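You operate a simulated robot arm through the tools that you are given. There is no shell and no other tool.

Carry out the task below with a simulated two-armed robot. There is one attempt and no reset: what you move stays moved.

TASK
Vacuum the dusty ports of the green aid with the black wand.
Fine: pump on, orange pointer knob till the pointer is in the green band first; wand back in its holster, then pump off.
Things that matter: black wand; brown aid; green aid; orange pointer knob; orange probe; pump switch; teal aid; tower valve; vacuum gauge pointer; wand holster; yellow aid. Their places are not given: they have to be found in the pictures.

Only the result counts: the job must be done as asked and must still hold three seconds after the hand-in. Knocking over, shifting, dropping, spilling or breaking anything else fails it.

THE ROBOT
Two 7-joint arms with two-finger grippers on one trunk that stands fixed in place. Base frame: the origin is at the foot of the trunk, x ahead of it, y to its left, z up; the work surface is at about z = 0.9. Readings come in m, degrees, newtons and seconds.
The left shoulder is at [0.03, 0.174, 1.304], the right one opposite. With the tool pointing down near the work surface each hand reaches from about 0.1 to 0.82 m from the base axis, measured 20 degrees to its own side. Payload 2.94 kg a hand.
The TCP of each hand is the grasp point between the finger pads, 0.03 m short of the fingertips. In the tool frame z runs along the fingers and y along their closing line. The gripper opens to 0.138 m. The gripper's body begins 0.109 m behind the TCP.
Orientation is that of the tool frame in the base frame, as a unit quaternion [x, y, z, w]. With the fingers straight down and closing along the base's y, the tool's x points along the base's -x, its y along +y and its z along -z.

THE INTERFACE
- The arms move only by the tool apply_moves. It takes "left_motion", "right_motion" or both (then of equal length, played together; a hand with none holds still); each is a list of rows, each a list of 7 numbers: the shift along the base's x, y, z in units of 20 mm (1.0 is 20 mm), then the turn, a rotation vector about the base's x, y, z in units of 6 degrees (1.0 is 6 degrees), then the opening in per cent of the stroke, from 0 (shut) to 100 (fully open). In form: [[tx, ty, tz, rx, ry, rz, fingers], ...]. A call has 1 to 20 rows; each row shifts and turns the commanded pose from where the row before left it. A call with a number of a shift or a turn outside -1 to 1 is refused whole. Rows are played at 5 a second. More than 0.05 m and 8.6 degrees between two rows, or a gripper value outside its range, and nothing of the call is played. Where a pose cannot be reached the arm comes as near as it can. A force on the tool above 40 N (or 10 N above the force at the start of the call, whichever is more), or a blocked arm, ends the call early, and 0.2 s more pass. The fingers move at their own pace and stop on an object; they squeeze with about 31 N. The grip force told is the motor's: it shows also when the fingers shut on nothing. Time passes only in rows, and 0.2 s behind the last, so rows that do not move let the fingers close. The reply holds the time, the measured pose of the TCP, the force on the tool along the base axes, the opening and the grip force, in the units named above and with some noise, with the torque about the TCP (base axes, N m) and any sound that the robot's microphone picked up, and new pictures: "pictures" is both (left out), scene, wrist or none (wrist: the cameras of the hands that moved).
- Cameras (640 x 400 px; columns grow to the right, rows downward): "scene" is now at [0.0719, -0.0329, 1.7785]; the picture's right is [-0.44, -0.90, -0.00], its down [-0.67, 0.33, -0.67] and it looks along [0.60, -0.30, -0.74] (base axes); focal length 365 px, centre (320, 200). "left" rides on the left gripper at [0.071, -0.019, -0.146] in its tool frame; the picture's right is [0.26, 0.97, 0.00], its down [-0.85, 0.23, -0.48] and it looks along [-0.46, 0.12, 0.88] (tool axes); focal length 280 px, centre (320, 200). "right" rides on the right gripper at [0.071, 0.019, -0.146] in its tool frame; the picture's right is [-0.26, 0.97, 0.00], its down [-0.85, -0.23, -0.48] and it looks along [-0.46, -0.12, 0.88] (tool axes); focal length 280 px, centre (320, 200).
- lift_body(by): slides the trunk up (or, below 0, down) by that many m; the arms and the scene camera ride with it, the base frame stays. It gives what a move gives, with no picture.
- pan_tilt(pan, tilt): turns the head with the scene camera to pan (to the left, within 120 degrees either way) and tilt (down, from -29 to 69), counted from straight ahead of the robot. It gives what a move gives, and a new picture of the scene camera.
- locate(camera, pixels): for up to 12 pixels [column, row] of the newest picture of that camera ("zoom" is the newest enlarged one), the place [x, y, z] in the base frame of the surface seen there, good to about 0.002 m. The clock stands still meanwhile.
- enlarge(camera, box): a new picture of the part [left, top, right, bottom] of that camera's present view, enlarged. The clock stands still meanwhile.
- hand_in(): hands the job in; it is judged then, once.

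Unless the task says otherwise, let go and move clear before handing in.

The tools are called after ">>>" as name(argument=value, ...) on one line, values as JSON. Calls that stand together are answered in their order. apply_moves: Moves the arms, as the interface text tells. Its arguments: {"type":"object","properties":{"left_motion":{"type":"array"},"right_motion":{"type":"array"},"pictures":{"type":"string","enum":["both","scene","wrist","none"]}},"required":[]} The other tools are called the same way: lift_body (by) slides the trunk up or down; pan_tilt (pan, tilt) turns the head that bears the scene camera; locate (camera, pixels) gives the place of the surface under pixels of a picture; enlarge (camera, box) takes an enlarged picture of a part of a camera's view; hand_in () hands the job in.

At the start:

```text
time_s: 0.0
left_tool_pos: [0.5836, -0.0735, 1.4181]
left_tool_rot: [-0.001, 1.0, 0.001, 0.0]
left_wrist_force: [-0.9, 0.2, -0.1]
left_torque: [0.0, -0.02, 0.01]
left_finger_gap: 0.138
left_gripper_force: 0.1
right_tool_pos: [0.3606, -0.513, 1.3011]
right_tool_rot: [0.0, 1.0, 0.001, 0.0]
right_wrist_force: [0.4, -0.3, 0.7]
right_torque: [0.04, -0.01, -0.02]
right_finger_gap: 0.138
right_gripper_force: 0.1
trunk travel left (down, up): [-0.475, 0.259]
head pan, tilt: [-26.4, 48.1]
```

scene: 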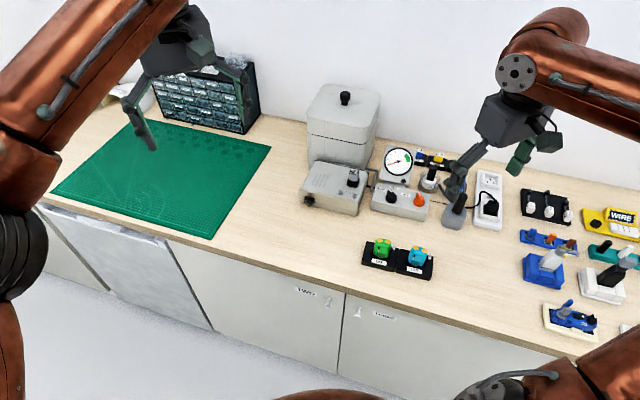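
right: 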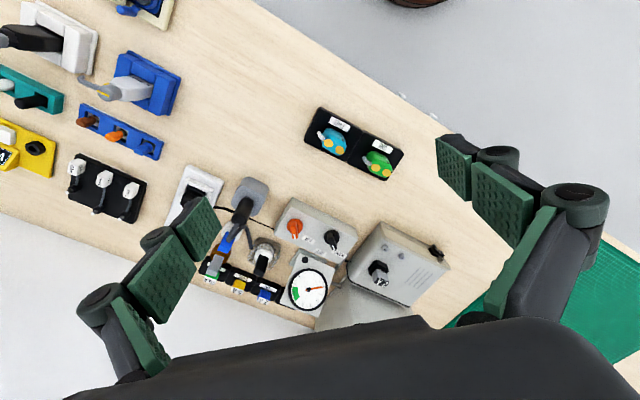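
left: 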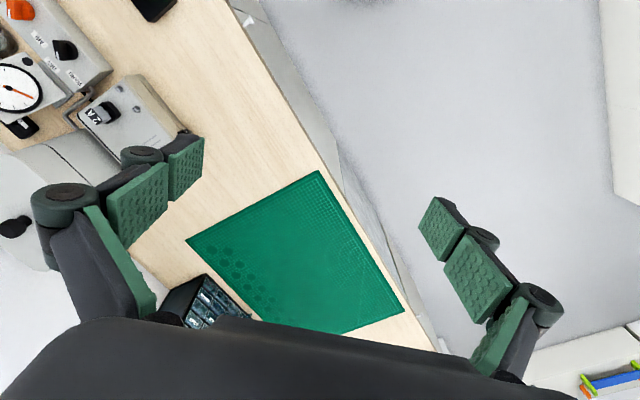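

The scene shows the gauge at about (398,160), a control box at (400,200), and hearing aids at (383,250) and (416,258). I'll zoom in on these areas before moving anything.

>>> enlarge(camera="scene", box=[290, 130, 450, 230])

>>> enlarge(camera="scene", box=[350, 225, 446, 285])

>>> enlarge(camera="right", box=[180, 160, 460, 335])

>>> enlarge(camera="right", box=[290, 90, 418, 190])

```text
4.00 times, centred on (370, 180) of scene
```

zoom: 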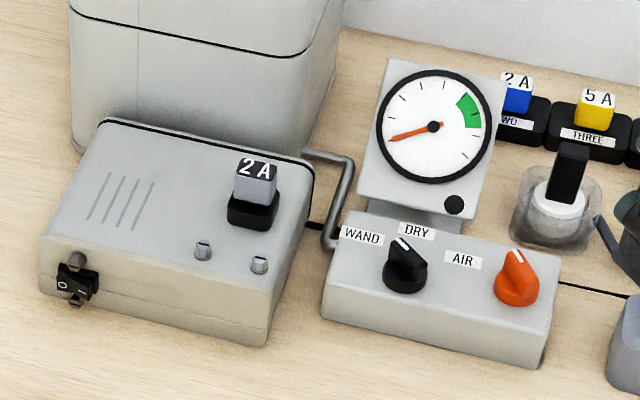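

```text
6.67 times, centred on (398, 255) of scene
```

zoom: 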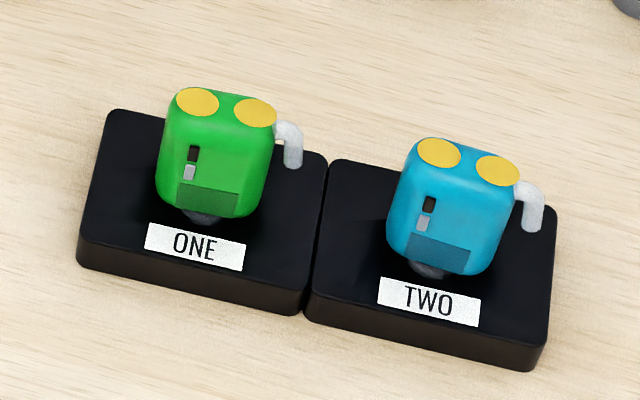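

```text
2.29 times, centred on (320, 248) of right
```

zoom: 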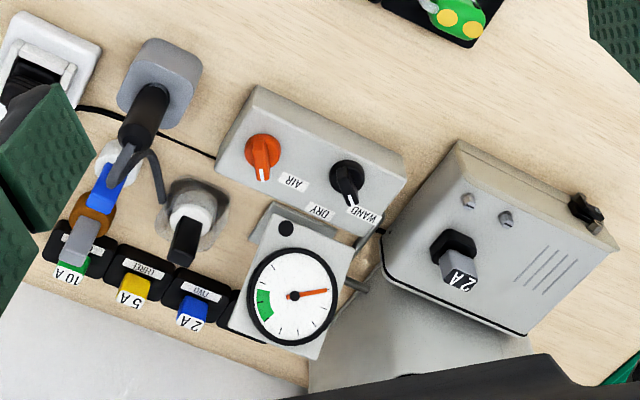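

```text
4.00 times, centred on (354, 140) of right
```

zoom: 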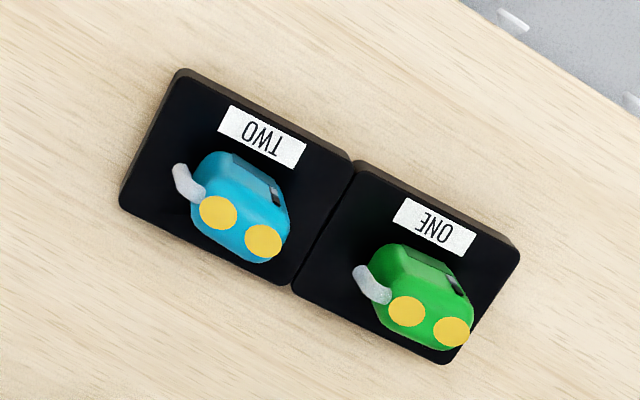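

The pump box has a 0/1 switch at its lower left corner, and the control box has a black WAND/DRY knob and an orange AIR knob. The right gripper hides the wand area around (455,190), so I'll zoom in there and on the right side of the bench.

>>> enlarge(camera="scene", box=[410, 130, 530, 240])

>>> enlarge(camera="scene", box=[510, 180, 640, 350])

>>> pan_tilt(pan=-55, tilt=48)

```text
3.64 times, centred on (470, 185) of scene
```

zoom: 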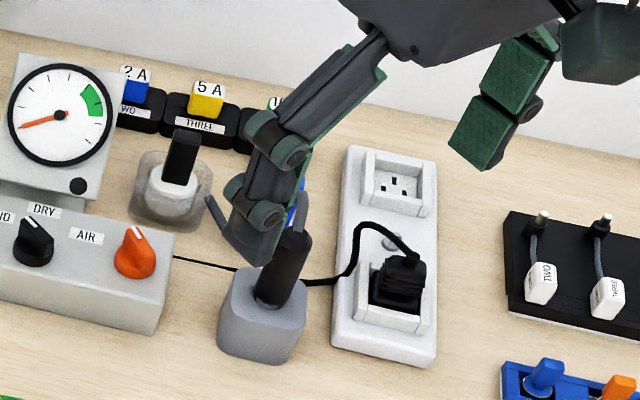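

```text
2.35 times, centred on (575, 265) of scene
```

zoom: 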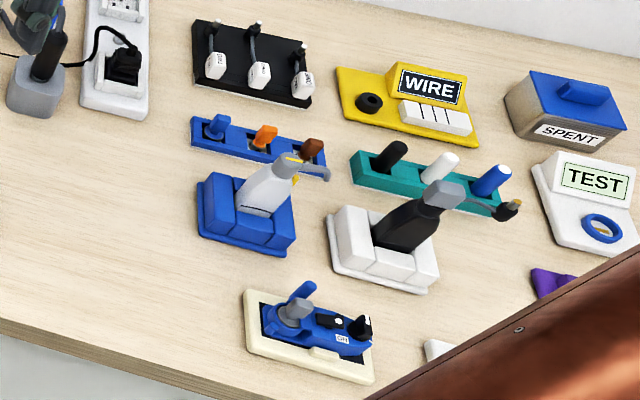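

```text
time_s: 0.9
left_tool_pos: [0.5844, -0.0749, 1.4173]
left_tool_rot: [-0.001, 1.0, 0.0, 0.0]
left_wrist_force: [-0.4, -0.4, 0.2]
left_torque: [0.0, -0.01, -0.02]
left_finger_gap: 0.138
left_gripper_force: 0.0
right_tool_pos: [0.3615, -0.5122, 1.3021]
right_tool_rot: [0.0, 1.0, 0.001, -0.001]
right_wrist_force: [0.8, 0.0, 0.5]
right_torque: [0.01, -0.01, 0.0]
right_finger_gap: 0.1383
right_gripper_force: 0.2
trunk travel left (down, up): [-0.475, 0.259]
head pan, tilt: [-55.0, 48.0]
```

scene: 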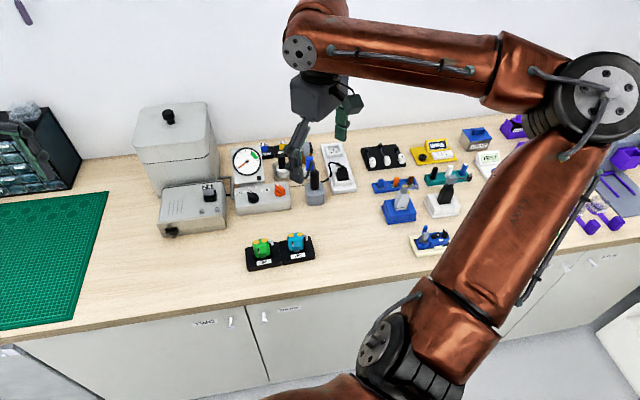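

The black wand stands in a grey holster block next to the control box, partly behind the right gripper. I'll locate the key items and then move the right hand back to clear the view.

>>> locate(camera="right", pixels=[[295, 227], [331, 238], [250, 187], [240, 210], [380, 160], [334, 140], [378, 270], [436, 250], [310, 290], [263, 255]])

>>> apply_moves(right_motion=[[-1, -1, 0.5, 0, 0, 0, 100], [-1, -1, 0.5, 0, 0, 0, 100], [-1, -1, 0.5, 0, 0, 0, 100], [-1, -1, 0.5, 0, 0, 0, 100], [-1, -1, 0.5, 0, 0, 0, 100]])

```text
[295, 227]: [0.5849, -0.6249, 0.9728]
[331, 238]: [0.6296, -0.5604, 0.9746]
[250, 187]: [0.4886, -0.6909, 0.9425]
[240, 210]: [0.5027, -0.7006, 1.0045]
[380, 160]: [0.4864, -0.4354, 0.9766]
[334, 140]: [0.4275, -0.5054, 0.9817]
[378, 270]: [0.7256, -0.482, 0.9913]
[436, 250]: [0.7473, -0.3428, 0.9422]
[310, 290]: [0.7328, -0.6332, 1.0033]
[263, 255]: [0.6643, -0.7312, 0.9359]
```

```text
time_s: 2.1
left_tool_pos: [0.5828, -0.0739, 1.4185]
left_tool_rot: [-0.001, 1.0, 0.0, 0.0]
left_wrist_force: [-1.2, -0.6, 0.1]
left_torque: [0.0, -0.02, 0.01]
left_finger_gap: 0.1381
left_gripper_force: 0.1
right_tool_pos: [0.2609, -0.6135, 1.353]
right_tool_rot: [0.0, 1.0, 0.0, 0.0]
right_wrist_force: [-0.7, -0.2, 0.6]
right_torque: [-0.02, 0.0, 0.02]
right_finger_gap: 0.1379
right_gripper_force: 0.1
trunk travel left (down, up): [-0.475, 0.259]
head pan, tilt: [-55.0, 48.0]
```

scene: 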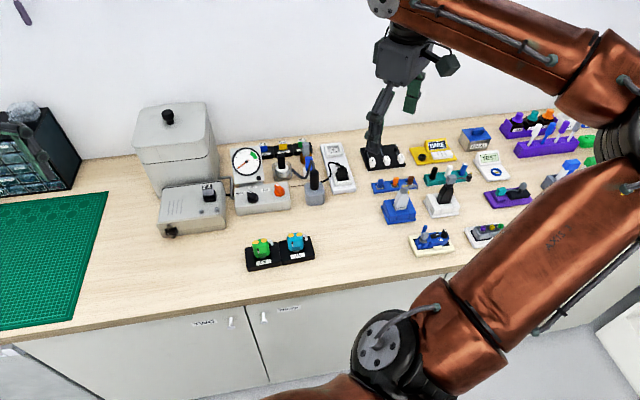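
right: 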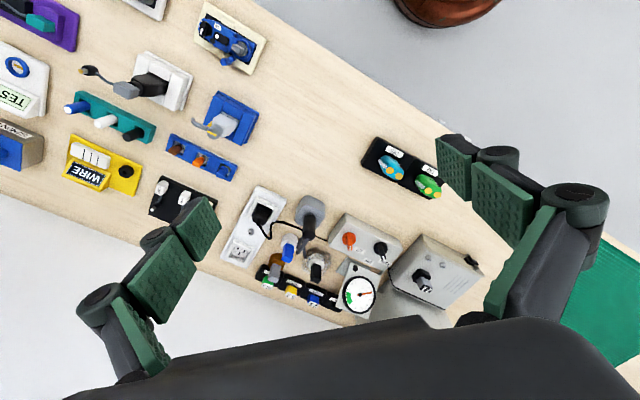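

>>> pan_tilt(pan=-45, tilt=48)

>>> enlarge(camera="right", box=[230, 180, 430, 320])

```text
time_s: 2.9
left_tool_pos: [0.5839, -0.0748, 1.4167]
left_tool_rot: [0.0, 1.0, 0.0, 0.001]
left_wrist_force: [0.3, 0.0, -0.5]
left_torque: [0.0, 0.03, -0.02]
left_finger_gap: 0.1384
left_gripper_force: 0.0
right_tool_pos: [0.2606, -0.6132, 1.3526]
right_tool_rot: [0.0, 1.0, 0.0, 0.0]
right_wrist_force: [-0.2, -0.1, -0.7]
right_torque: [0.04, 0.04, -0.01]
right_finger_gap: 0.1379
right_gripper_force: 0.1
trunk travel left (down, up): [-0.475, 0.259]
head pan, tilt: [-45.0, 48.0]
```

scene: 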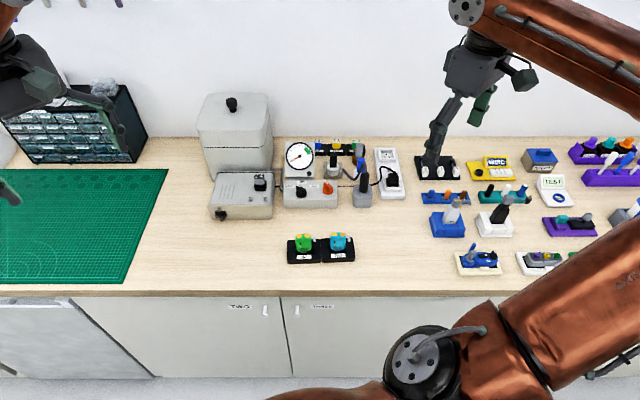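

```text
2.86 times, centred on (330, 250) of right
```

zoom: 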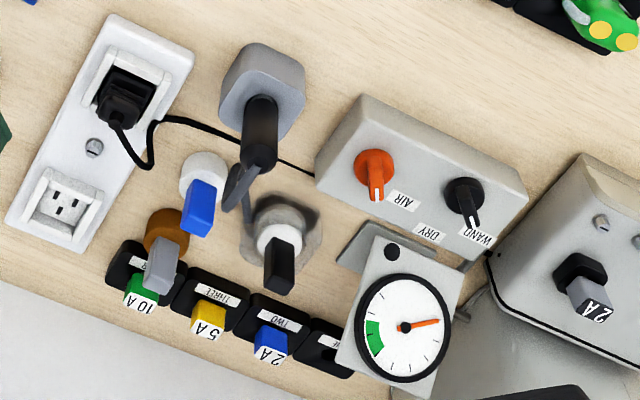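

>>> enlarge(camera="scene", box=[270, 130, 390, 215])

>>> enlarge(camera="scene", box=[195, 85, 285, 225])

>>> enlarge(camera="scene", box=[280, 225, 360, 275])

>>> enlarge(camera="scene", box=[420, 130, 640, 280])

```text
4.71 times, centred on (330, 172) of scene
```

zoom: 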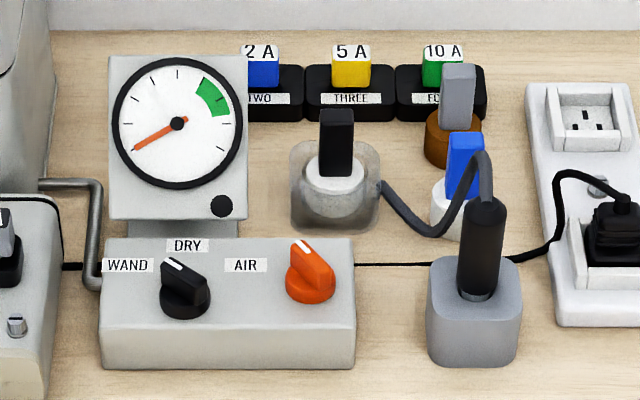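

```text
2.86 times, centred on (240, 155) of scene
```

zoom: 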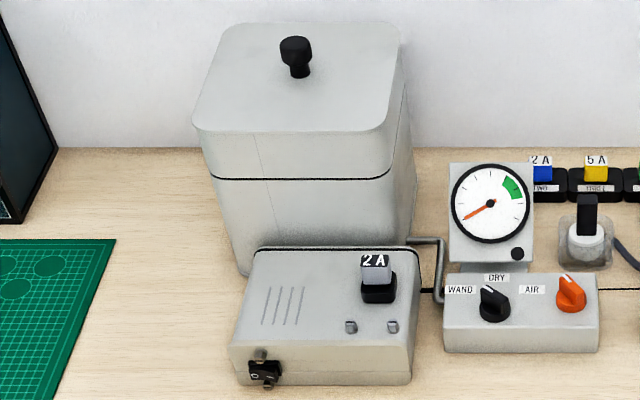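

```text
8.00 times, centred on (320, 250) of scene
```

zoom: 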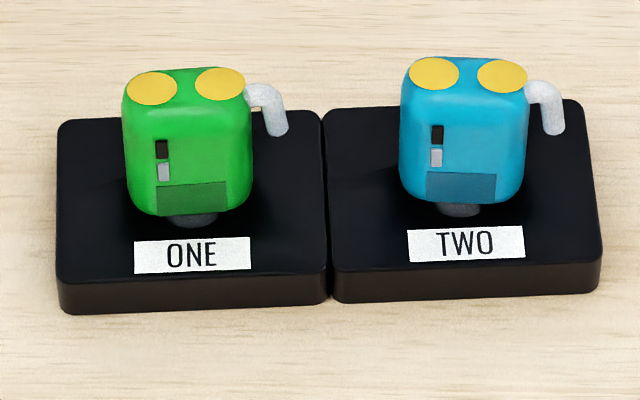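

```text
2.67 times, centred on (530, 205) of scene
```

zoom: 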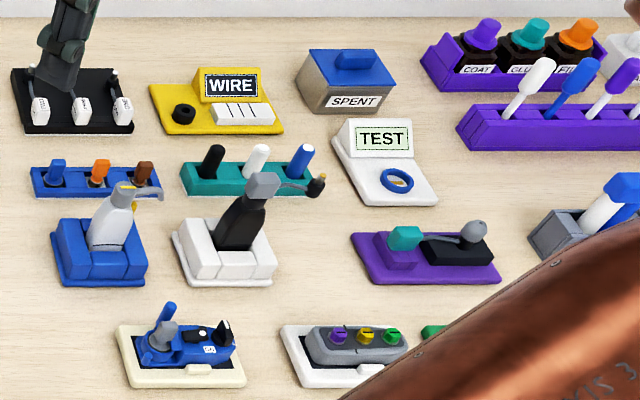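

The scene shows the wand upright in its holster at (363,190), with a hose from its top to a trap. I need a closer look at the valve, the knob and the wand, so I'll bring the right hand's camera nearer while staying above everything.

>>> locate(camera="scene", pixels=[[362, 196], [361, 176], [360, 162], [367, 204], [232, 100], [220, 215], [260, 182], [302, 237], [313, 235], [331, 235], [341, 235]])

>>> apply_moves(right_motion=[[0.95, 0.15, -0.85, 0, 0, 0, 100], [0.95, 0.15, -0.85, 0, 0, 0, 100], [0.95, 0.15, -0.85, 0, 0, 0, 100], [0.95, 0.15, -0.85, 0, 0, 0, 100], [0.95, 0.15, -0.85, 0, 0, 0, 100], [0.95, 0.15, -0.85, 0, 0, 0, 100], [0.95, 0.15, -0.85, 0, 0, 0, 100], [0.95, 0.15, -0.85, 0, 0, 0, 100]])

```text
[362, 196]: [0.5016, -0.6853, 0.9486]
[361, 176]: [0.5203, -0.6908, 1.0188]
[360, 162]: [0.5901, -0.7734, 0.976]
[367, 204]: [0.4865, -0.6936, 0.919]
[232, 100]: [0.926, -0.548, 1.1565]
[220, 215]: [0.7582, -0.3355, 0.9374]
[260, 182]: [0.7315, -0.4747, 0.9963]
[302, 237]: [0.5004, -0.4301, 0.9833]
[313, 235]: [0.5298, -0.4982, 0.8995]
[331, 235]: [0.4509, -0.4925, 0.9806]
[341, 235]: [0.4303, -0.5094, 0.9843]
```

```text
time_s: 4.7
left_tool_pos: [0.5862, -0.0759, 1.4158]
left_tool_rot: [0.0, 1.0, 0.001, -0.001]
left_wrist_force: [-0.4, -0.2, -0.4]
left_torque: [0.0, 0.03, 0.0]
left_finger_gap: 0.1379
left_gripper_force: 0.1
right_tool_pos: [0.4146, -0.5892, 1.2157]
right_tool_rot: [0.0, 1.0, 0.0, 0.0]
right_wrist_force: [-0.2, -0.4, -0.3]
right_torque: [0.0, 0.04, 0.03]
right_finger_gap: 0.1377
right_gripper_force: 0.0
trunk travel left (down, up): [-0.475, 0.259]
head pan, tilt: [-45.0, 48.0]
```

scene: 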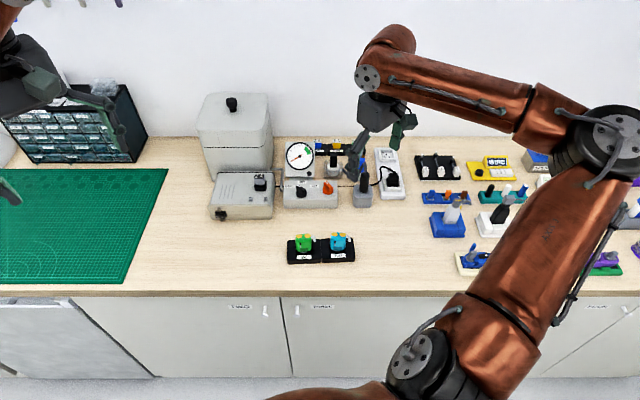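
right: 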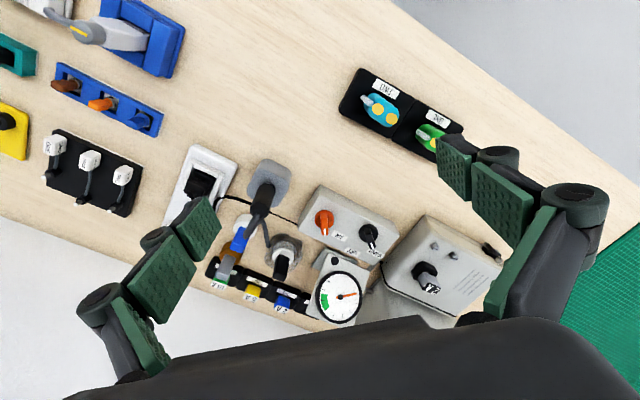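

>>> enlarge(camera="right", box=[290, 170, 418, 250])

>>> enlarge(camera="right", box=[200, 150, 328, 230])

>>> enlarge(camera="right", box=[330, 60, 490, 160])

>>> enlarge(camera="right", box=[400, 210, 528, 290])

```text
5.00 times, centred on (354, 210) of right
```

zoom: 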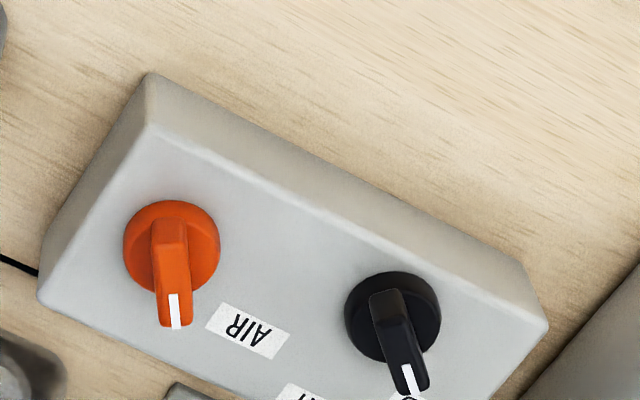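

```text
5.00 times, centred on (264, 190) of right
```

zoom: 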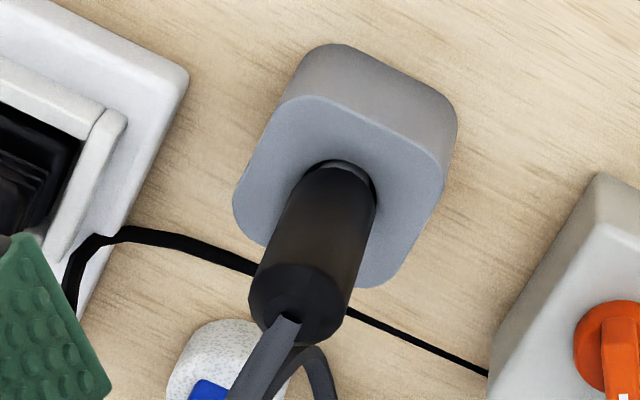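

```text
4.00 times, centred on (410, 110) of right
```

zoom: 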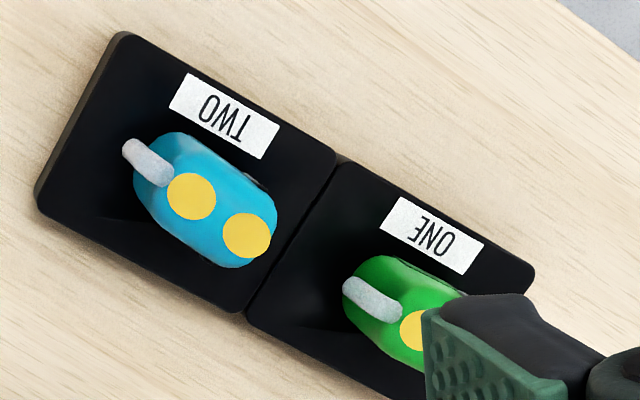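

```text
5.00 times, centred on (464, 250) of right
```

zoom: 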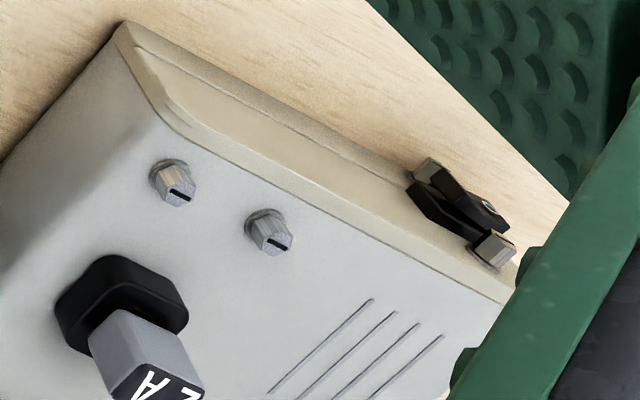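

>>> enlarge(camera="right", box=[335, 205, 407, 265])

>>> locate(camera="right", pixels=[[324, 217], [325, 233], [368, 230], [372, 246], [380, 255], [352, 251], [320, 186], [399, 235], [298, 228], [377, 270]])

```text
6.67 times, centred on (371, 235) of right
```

zoom: 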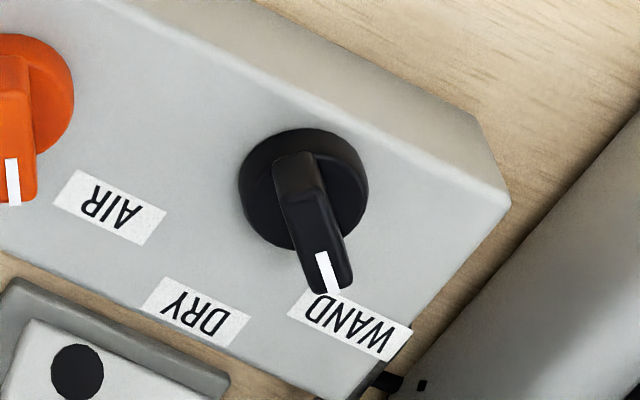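

```text
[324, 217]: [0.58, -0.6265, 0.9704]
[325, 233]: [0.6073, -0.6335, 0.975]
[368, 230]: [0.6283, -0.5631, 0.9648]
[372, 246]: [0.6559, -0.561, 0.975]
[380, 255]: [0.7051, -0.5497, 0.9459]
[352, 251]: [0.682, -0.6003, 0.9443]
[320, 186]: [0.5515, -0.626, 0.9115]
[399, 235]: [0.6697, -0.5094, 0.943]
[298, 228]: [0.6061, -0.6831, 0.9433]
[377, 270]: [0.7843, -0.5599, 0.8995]
```

The black valve's pointer tip is about 41° left of straight ahead, so it already points at WAND and can stay as it is. The pump switch sits on the pump's front face, so I'll move the left arm out of the way and take the right hand's camera over to the switch.

>>> apply_moves(left_motion=[[0, 1, 0, 0, 0, 0, 100], [0, 1, 0, 0, 0, 0, 100], [0, 1, 0, 0, 0, 0, 100], [0, 1, 0, 0, 0, 0, 100], [0, 1, 0, 0, 0, 0, 100], [0, 1, 0, 0, 0, 0, 100], [0, 1, 0, 0, 0, 0, 100], [0, 1, 0, 0, 0, 0, 100], [0, 1, 0, 0, 0, 0, 100], [0, 1, 0, 0, 0, 0, 100], [0, 1, 0, 0, 0, 0, 100], [0, 1, 0, 0, 0, 0, 100], [0, 1, 0, 0, 0, 0, 100], [0, 1, 0, 0, 0, 0, 100]], right_motion=[[0, 1, 0, 0, 0, 0, 100], [0, 1, 0, 0, 0, 0, 100], [0, 1, 0, 0, 0, 0, 100], [0, 1, 0, 0, 0, 0, 100], [0, 1, 0, 0, 0, 0, 100], [0, 1, 0, 0, 0, 0, 100], [0, 1, 0, 0, 0, 0, 100], [1, 1, -0.5, 0, 0, 0, 0], [1, 1, -0.5, 0, 0, 0, 0], [1, 1, -0.5, 0, 0, 0, 0], [1, 1, -0.5, 0, 0, 0, 0], [1, 1, -0.5, 0, 0, 0, 0], [1, 1, -0.5, 0, 0, 0, 0], [1, 1, -0.5, 0, 0, 0, 0]])

```text
time_s: 7.7
left_tool_pos: [0.5845, 0.2076, 1.4177]
left_tool_rot: [-0.001, 1.0, -0.001, -0.001]
left_wrist_force: [0.9, 0.7, 0.3]
left_torque: [-0.08, 0.01, 0.01]
left_finger_gap: 0.1382
left_gripper_force: 0.1
right_tool_pos: [0.5537, -0.3064, 1.1469]
right_tool_rot: [0.001, 1.0, -0.001, 0.0]
right_wrist_force: [0.4, -0.4, 0.8]
right_torque: [-0.02, -0.01, 0.02]
right_finger_gap: 0.0002
right_gripper_force: 9.1
trunk travel left (down, up): [-0.475, 0.259]
head pan, tilt: [-45.0, 48.0]
```

scene: 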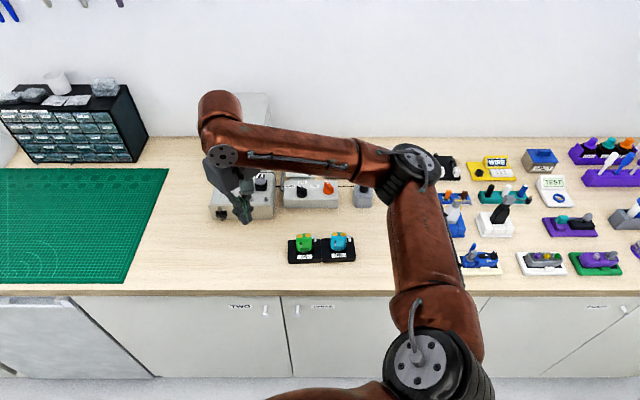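
right: 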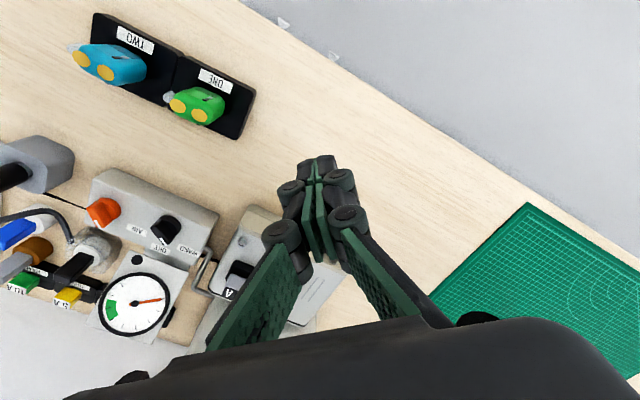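
left: 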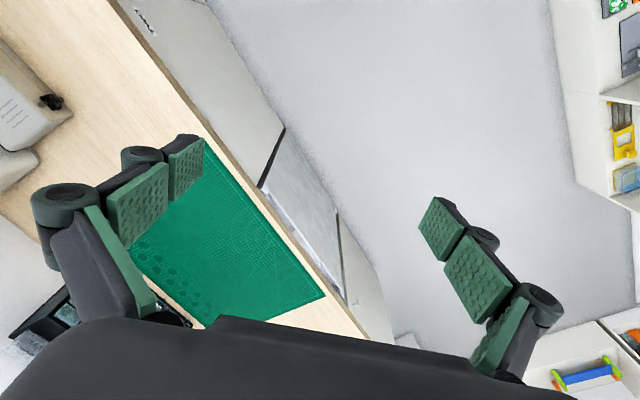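

The closed fingers hide the switch from the right camera, but the left camera sees it at (50,103). I'll zoom in there.

>>> enlarge(camera="left", box=[0, 60, 112, 150])

>>> locate(camera="left", pixels=[[44, 100], [56, 104], [50, 96], [72, 113], [35, 143], [38, 76]])

```text
4.44 times, centred on (56, 105) of left
```

zoom: 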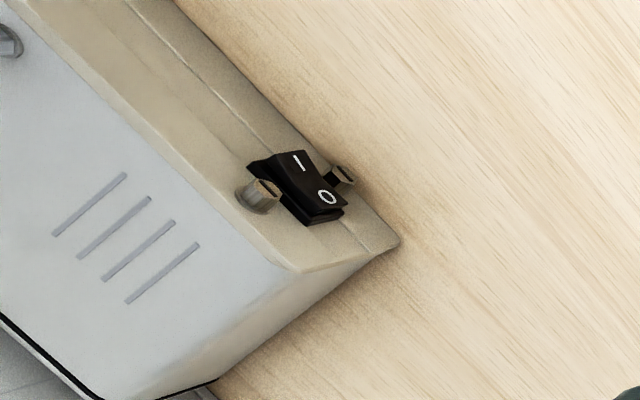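

```text
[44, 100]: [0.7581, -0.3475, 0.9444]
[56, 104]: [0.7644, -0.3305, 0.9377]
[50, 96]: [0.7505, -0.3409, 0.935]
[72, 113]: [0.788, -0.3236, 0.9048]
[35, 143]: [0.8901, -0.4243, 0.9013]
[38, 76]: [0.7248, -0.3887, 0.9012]
```

>>> locate(camera="zoom", pixels=[[298, 160], [325, 197], [312, 178], [265, 188], [345, 174], [280, 165], [310, 212], [336, 212], [300, 268], [125, 2]])

>>> enlarge(camera="left", box=[30, 85, 78, 115])

```text
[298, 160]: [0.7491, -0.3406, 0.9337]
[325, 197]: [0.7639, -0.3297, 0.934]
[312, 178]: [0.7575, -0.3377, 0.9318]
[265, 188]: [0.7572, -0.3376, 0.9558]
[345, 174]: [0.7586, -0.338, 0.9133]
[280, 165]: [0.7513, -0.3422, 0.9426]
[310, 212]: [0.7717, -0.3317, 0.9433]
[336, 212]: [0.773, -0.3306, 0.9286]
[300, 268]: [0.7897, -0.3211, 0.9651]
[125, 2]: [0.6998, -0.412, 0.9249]
```

```text
13.33 times, centred on (54, 100) of left
```

zoom: 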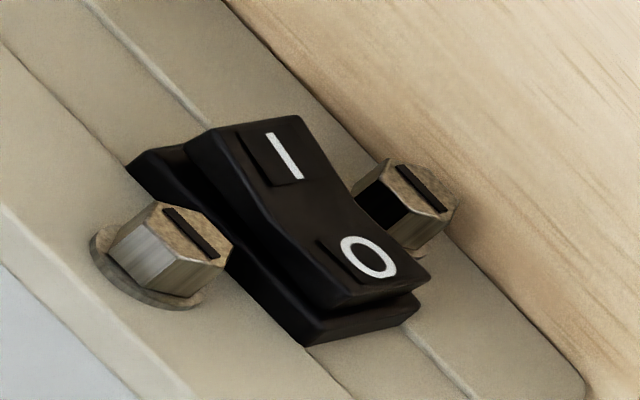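

The I half of the rocker sticks out, so the pump is off and I need to press the I side, near (0.749,-0.341,0.934). I'll locate more points on the pump's front face to get its exact direction.

>>> enlarge(camera="left", box=[0, 50, 112, 150])

>>> locate(camera="left", pixels=[[20, 70], [24, 74], [28, 78], [32, 82], [36, 86], [62, 114], [66, 113], [6, 56], [10, 60], [14, 62], [50, 120], [10, 150]])

```text
4.00 times, centred on (56, 100) of left
```

zoom: 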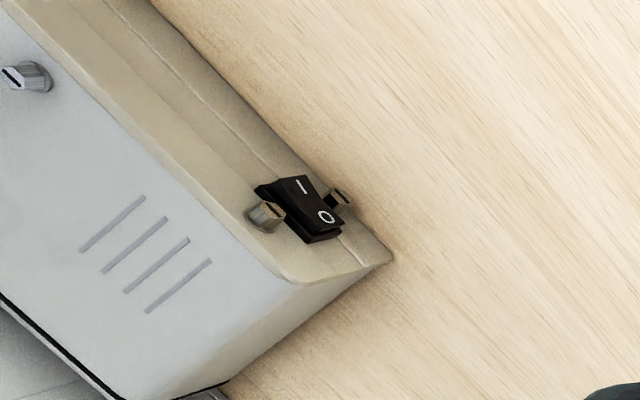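

```text
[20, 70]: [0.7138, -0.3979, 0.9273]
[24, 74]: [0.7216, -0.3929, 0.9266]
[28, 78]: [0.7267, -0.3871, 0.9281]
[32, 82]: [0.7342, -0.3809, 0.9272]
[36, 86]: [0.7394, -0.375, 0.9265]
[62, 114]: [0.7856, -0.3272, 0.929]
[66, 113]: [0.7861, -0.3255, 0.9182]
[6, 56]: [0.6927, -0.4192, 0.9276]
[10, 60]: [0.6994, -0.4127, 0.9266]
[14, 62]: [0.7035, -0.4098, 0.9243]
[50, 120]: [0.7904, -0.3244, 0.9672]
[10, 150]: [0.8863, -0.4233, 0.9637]
```

The pump face runs at about 45° and its outward normal is (-0.704,0.711). I'll turn the right hand by -45° and place its closed fingers in front of the I half, still high up.

>>> apply_moves(right_motion=[[0.9, -0.083, 0, 0, 0, -0.8333, 0], [0.9, -0.083, 0, 0, 0, -0.8333, 0], [0.9, -0.083, 0, 0, 0, -0.8333, 0], [0.9, -0.083, 0, 0, 0, -0.8333, 0], [0.9, -0.083, 0, 0, 0, -0.8333, 0], [0.9, -0.083, 0, 0, 0, -0.8333, 0], [0.9, -0.083, 0, 0, 0, -0.8333, 0], [0.9, -0.083, 0, 0, 0, -0.8333, 0], [0.9, -0.083, 0, 0, 0, -0.8333, 0], [0, 0, 0, 0, 0, 0, 0]])

```text
time_s: 9.8
left_tool_pos: [0.5843, 0.2073, 1.4183]
left_tool_rot: [-0.001, 1.0, 0.0, 0.0]
left_wrist_force: [0.2, 0.6, 0.4]
left_torque: [0.06, -0.03, 0.02]
left_finger_gap: 0.1382
left_gripper_force: 0.0
right_tool_pos: [0.7149, -0.3234, 1.1469]
right_tool_rot: [0.383, 0.924, 0.001, -0.001]
right_wrist_force: [-0.7, 0.2, 0.3]
right_torque: [0.03, -0.01, -0.02]
right_finger_gap: 0.0
right_gripper_force: 28.5
trunk travel left (down, up): [-0.475, 0.259]
head pan, tilt: [-45.0, 48.0]
```

scene: 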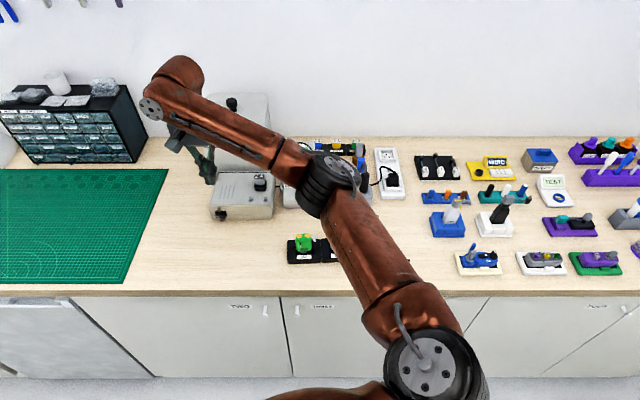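
right: 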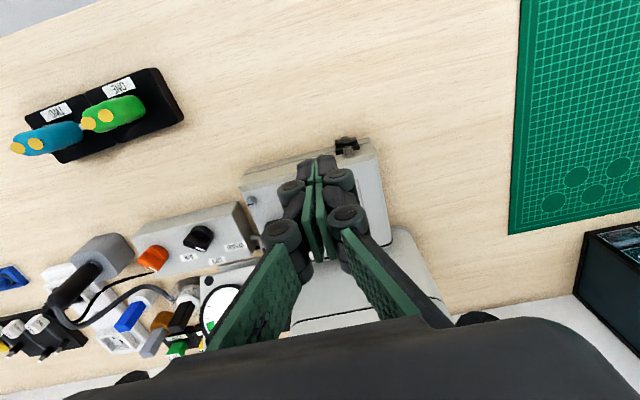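

The switch is visible at (347,145), just beside the fingertips. I'll lower the hand in front of the face.

>>> apply_moves(right_motion=[[0, 0.02, -1, 0, 0, 0, 0], [0, 0.02, -1, 0, 0, 0, 0], [0, 0.02, -1, 0, 0, 0, 0], [0, 0.02, -1, 0, 0, 0, 0], [0, 0.02, -1, 0, 0, 0, 0], [0, 0, -1, 0, 0, 0, 0], [0, 0, -1, 0, 0, 0, 0], [0, 0, -1, 0, 0, 0, 0], [0, 0, -0.9, 0, 0, 0, 0], [0, 0, -0.8, 0, 0, 0, 0], [0, 0, 0, 0, 0, 0, 0]])

>>> enlarge(camera="right", box=[270, 110, 430, 210])

>>> enlarge(camera="left", box=[0, 50, 112, 150])

```text
time_s: 12.2
left_tool_pos: [0.5844, 0.2048, 1.4191]
left_tool_rot: [-0.002, 1.0, 0.0, 0.0]
left_wrist_force: [-0.5, -0.8, 0.8]
left_torque: [0.0, 0.03, -0.01]
left_finger_gap: 0.1381
left_gripper_force: 0.1
right_tool_pos: [0.7139, -0.3225, 0.9513]
right_tool_rot: [0.383, 0.924, 0.0, 0.0]
right_wrist_force: [0.0, -0.1, 0.0]
right_torque: [-0.01, -0.01, 0.0]
right_finger_gap: 0.0001
right_gripper_force: 28.5
trunk travel left (down, up): [-0.475, 0.259]
head pan, tilt: [-45.0, 48.0]
```

scene: 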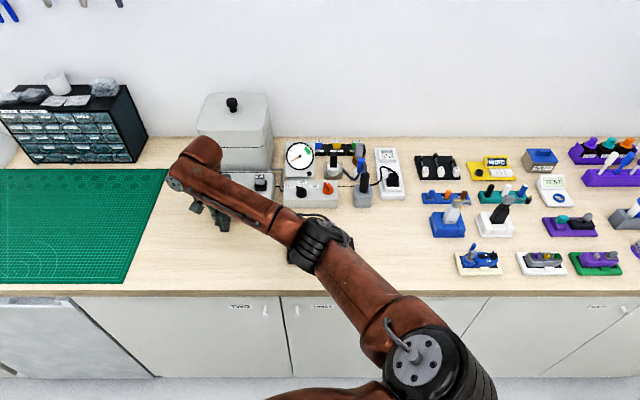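
right: 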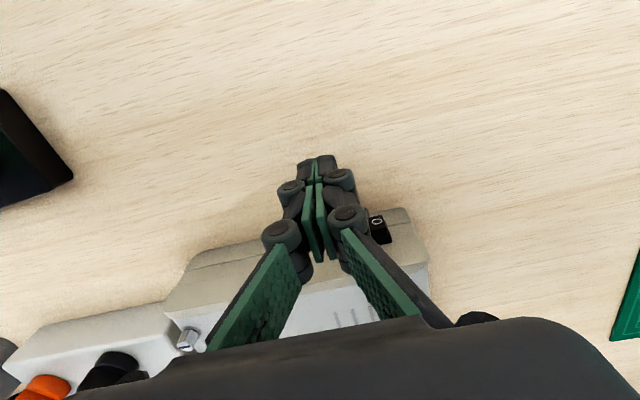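

```text
4.00 times, centred on (350, 160) of right
```

zoom: 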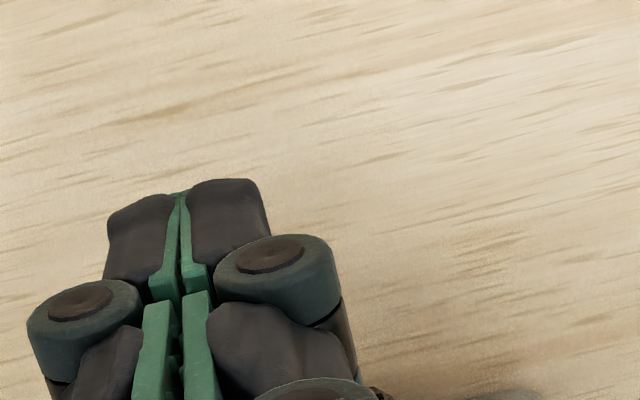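

```text
4.00 times, centred on (56, 100) of left
```

zoom: 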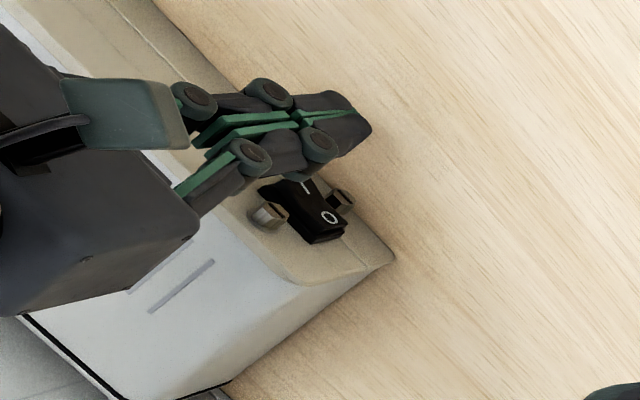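

The finger knuckles would come close to the screws if I pressed with the side of the fingers. I'll back off and tilt the hand 45° forward so that only the fingertips reach the I half.

>>> apply_moves(right_motion=[[-0.5, 0.5, 0.5, 0, 0, 0, 0], [-0.5, 0.5, 0.5, 0, 0, 0, 0], [-0.5, 0.5, 0.5, 0, 0, 0, 0], [0, 0, 0.2, -0.667, -0.66, 0, 0], [0, 0, 0, -0.667, -0.66, 0, 0], [0, 0, 0, -0.667, -0.66, 0, 0], [0, 0, 0, -0.667, -0.66, 0, 0], [0, 0, 0, -0.667, -0.66, 0, 0], [0, 0, 0, -0.667, -0.66, 0, 0], [0, 0, 0, -0.667, -0.66, 0, 0], [0, 0, 0, -0.667, -0.66, 0, 0], [0, 0, 0, 0, 0, 0, 0]])

>>> enlarge(camera="right", box=[240, 110, 400, 230])

```text
time_s: 14.8
left_tool_pos: [0.5841, 0.2065, 1.4177]
left_tool_rot: [-0.001, 1.0, 0.0, 0.001]
left_wrist_force: [0.1, -0.2, -0.2]
left_torque: [-0.03, -0.01, -0.01]
left_finger_gap: 0.138
left_gripper_force: 0.1
right_tool_pos: [0.6843, -0.2922, 0.9855]
right_tool_rot: [0.353, 0.853, -0.148, 0.354]
right_wrist_force: [-0.2, 1.5, 0.1]
right_torque: [0.0, 0.0, -0.03]
right_finger_gap: 0.0002
right_gripper_force: 28.5
trunk travel left (down, up): [-0.475, 0.259]
head pan, tilt: [-45.0, 48.0]
```

scene: 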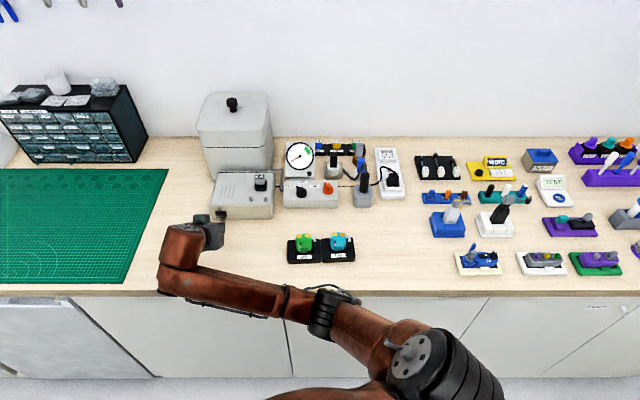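
right: 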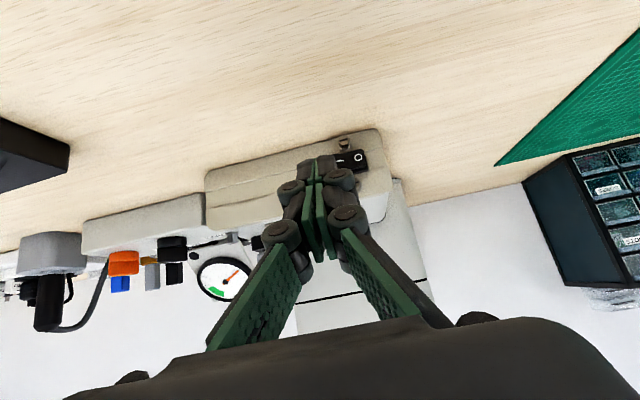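

```text
3.33 times, centred on (320, 170) of right
```

zoom: 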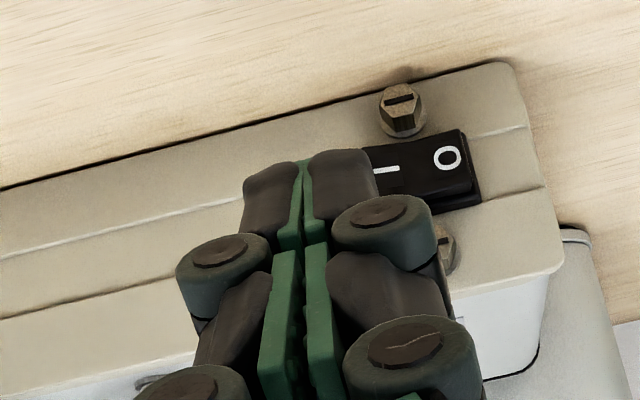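

The tilted view shows the rocker's I mark at zoom (390,168), next to the fingertip. I'll lower to switch height and approach, stopping just short of contact.

>>> apply_moves(right_motion=[[0.08, 0.08, -0.64, 0, 0, 0, 0], [0.08, 0.08, -0.64, 0, 0, 0, 0], [0, 0, -0.64, 0, 0, 0, 0], [0.352, -0.356, 0, 0, 0, 0, 0], [0.352, -0.356, 0, 0, 0, 0, 0], [0.352, -0.356, 0, 0, 0, 0, 0], [0.352, -0.356, 0, 0, 0, 0, 0], [0, 0, 0, 0, 0, 0, 0]], pictures="wrist")

>>> enlarge(camera="right", box=[240, 110, 400, 230])

>>> enlarge(camera="left", box=[0, 60, 96, 120])

```text
time_s: 16.6
left_tool_pos: [0.5846, 0.2074, 1.4182]
left_tool_rot: [-0.001, 1.0, 0.0, 0.0]
left_wrist_force: [0.1, -0.2, 0.3]
left_torque: [-0.02, 0.01, -0.01]
left_finger_gap: 0.1376
left_gripper_force: 0.0
right_tool_pos: [0.7161, -0.3179, 0.9478]
right_tool_rot: [0.353, 0.854, -0.148, 0.353]
right_wrist_force: [-0.1, -0.8, -0.3]
right_torque: [0.02, -0.01, 0.01]
right_finger_gap: 0.0
right_gripper_force: 28.0
trunk travel left (down, up): [-0.475, 0.259]
head pan, tilt: [-45.0, 48.0]
```

right: 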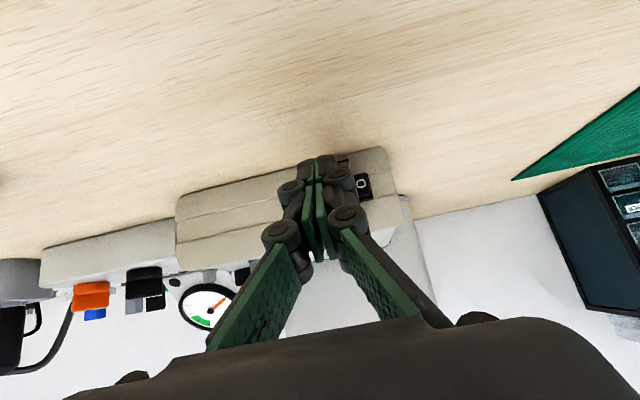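

```text
3.33 times, centred on (320, 170) of right
```

zoom: 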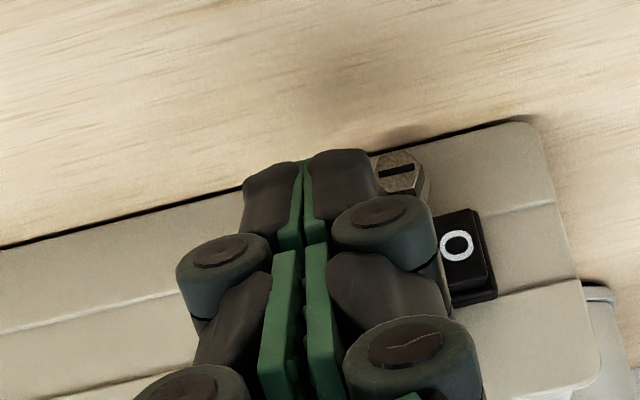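

```text
6.67 times, centred on (48, 90) of left
```

zoom: 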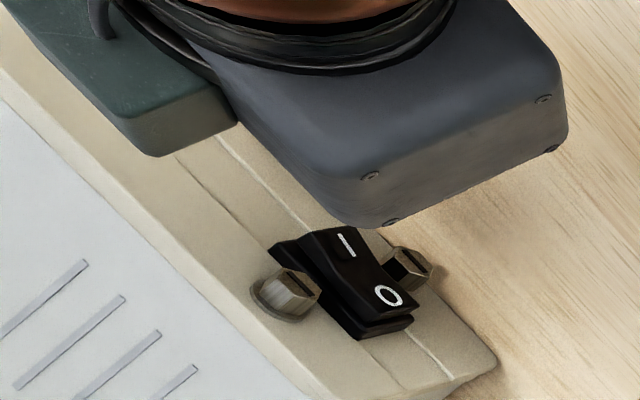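

The fingertip is lined up about 9 mm from contact. I'll raise it 3 mm and push slowly into the I half.

>>> apply_moves(right_motion=[[-0.07, -0.07, 0.15, 0, 0, 0, 0], [0.0704, -0.0711, 0, 0, 0, 0, 0], [0.0704, -0.0711, 0, 0, 0, 0, 0], [0.0704, -0.0711, 0, 0, 0, 0, 0], [0.0704, -0.0711, 0, 0, 0, 0, 0], [0.0704, -0.0711, 0, 0, 0, 0, 0], [0.0704, -0.0711, 0, 0, 0, 0, 0], [0, 0, 0, 0, 0, 0, 0]])

>>> enlarge(camera="right", box=[240, 110, 400, 230])

>>> enlarge(camera="left", box=[0, 60, 96, 120])

>>> enlarge(camera="scene", box=[270, 130, 350, 215])

```text
time_s: 18.4
left_tool_pos: [0.5839, 0.2065, 1.4179]
left_tool_rot: [-0.001, 1.0, 0.0, 0.0]
left_wrist_force: [-0.2, 0.0, 0.5]
left_torque: [-0.02, 0.01, 0.0]
left_finger_gap: 0.138
left_gripper_force: 0.0
right_tool_pos: [0.7235, -0.327, 0.9497]
right_tool_rot: [0.353, 0.854, -0.149, 0.353]
right_wrist_force: [0.4, -0.4, -0.2]
right_torque: [0.01, 0.01, -0.01]
right_finger_gap: 0.0
right_gripper_force: 28.5
trunk travel left (down, up): [-0.475, 0.259]
head pan, tilt: [-45.0, 48.0]
```

scene: 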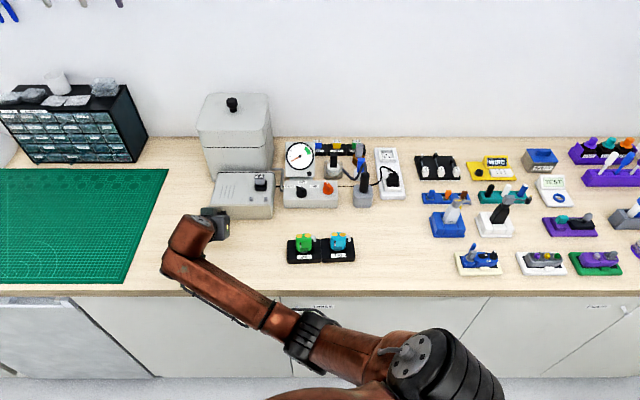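
right: 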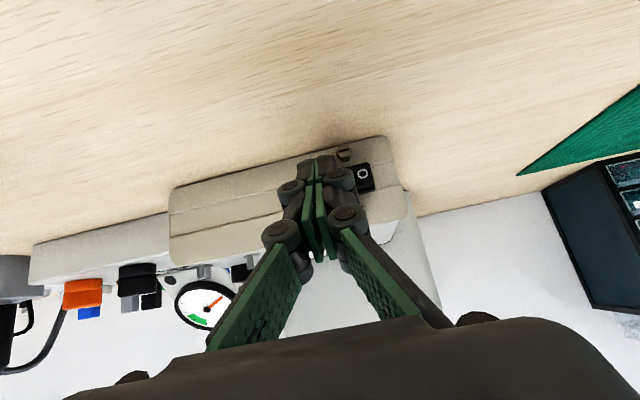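

```text
3.33 times, centred on (320, 170) of right
```

zoom: 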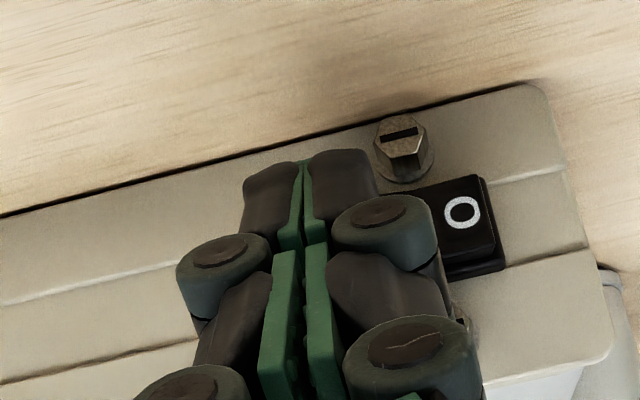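

```text
6.67 times, centred on (48, 90) of left
```

zoom: 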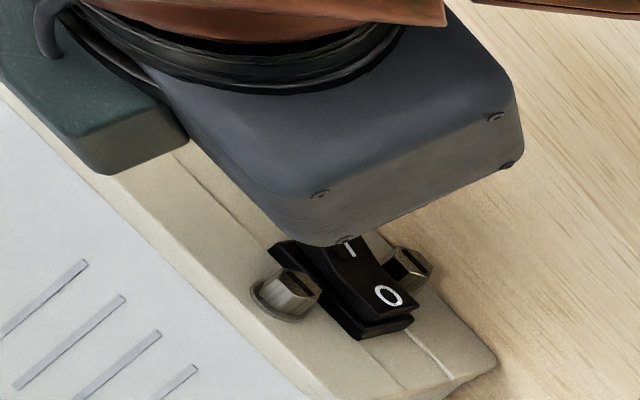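

```text
4.71 times, centred on (310, 172) of scene
```

zoom: 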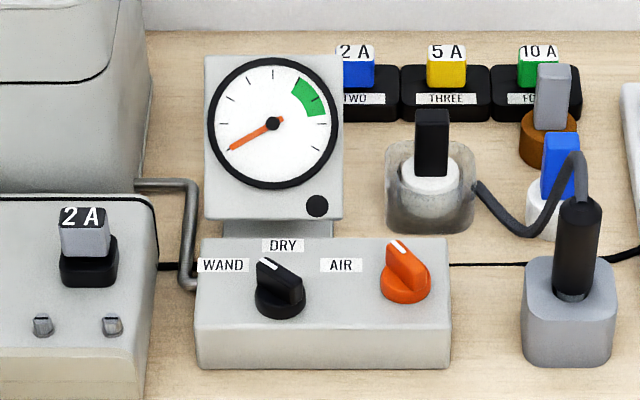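

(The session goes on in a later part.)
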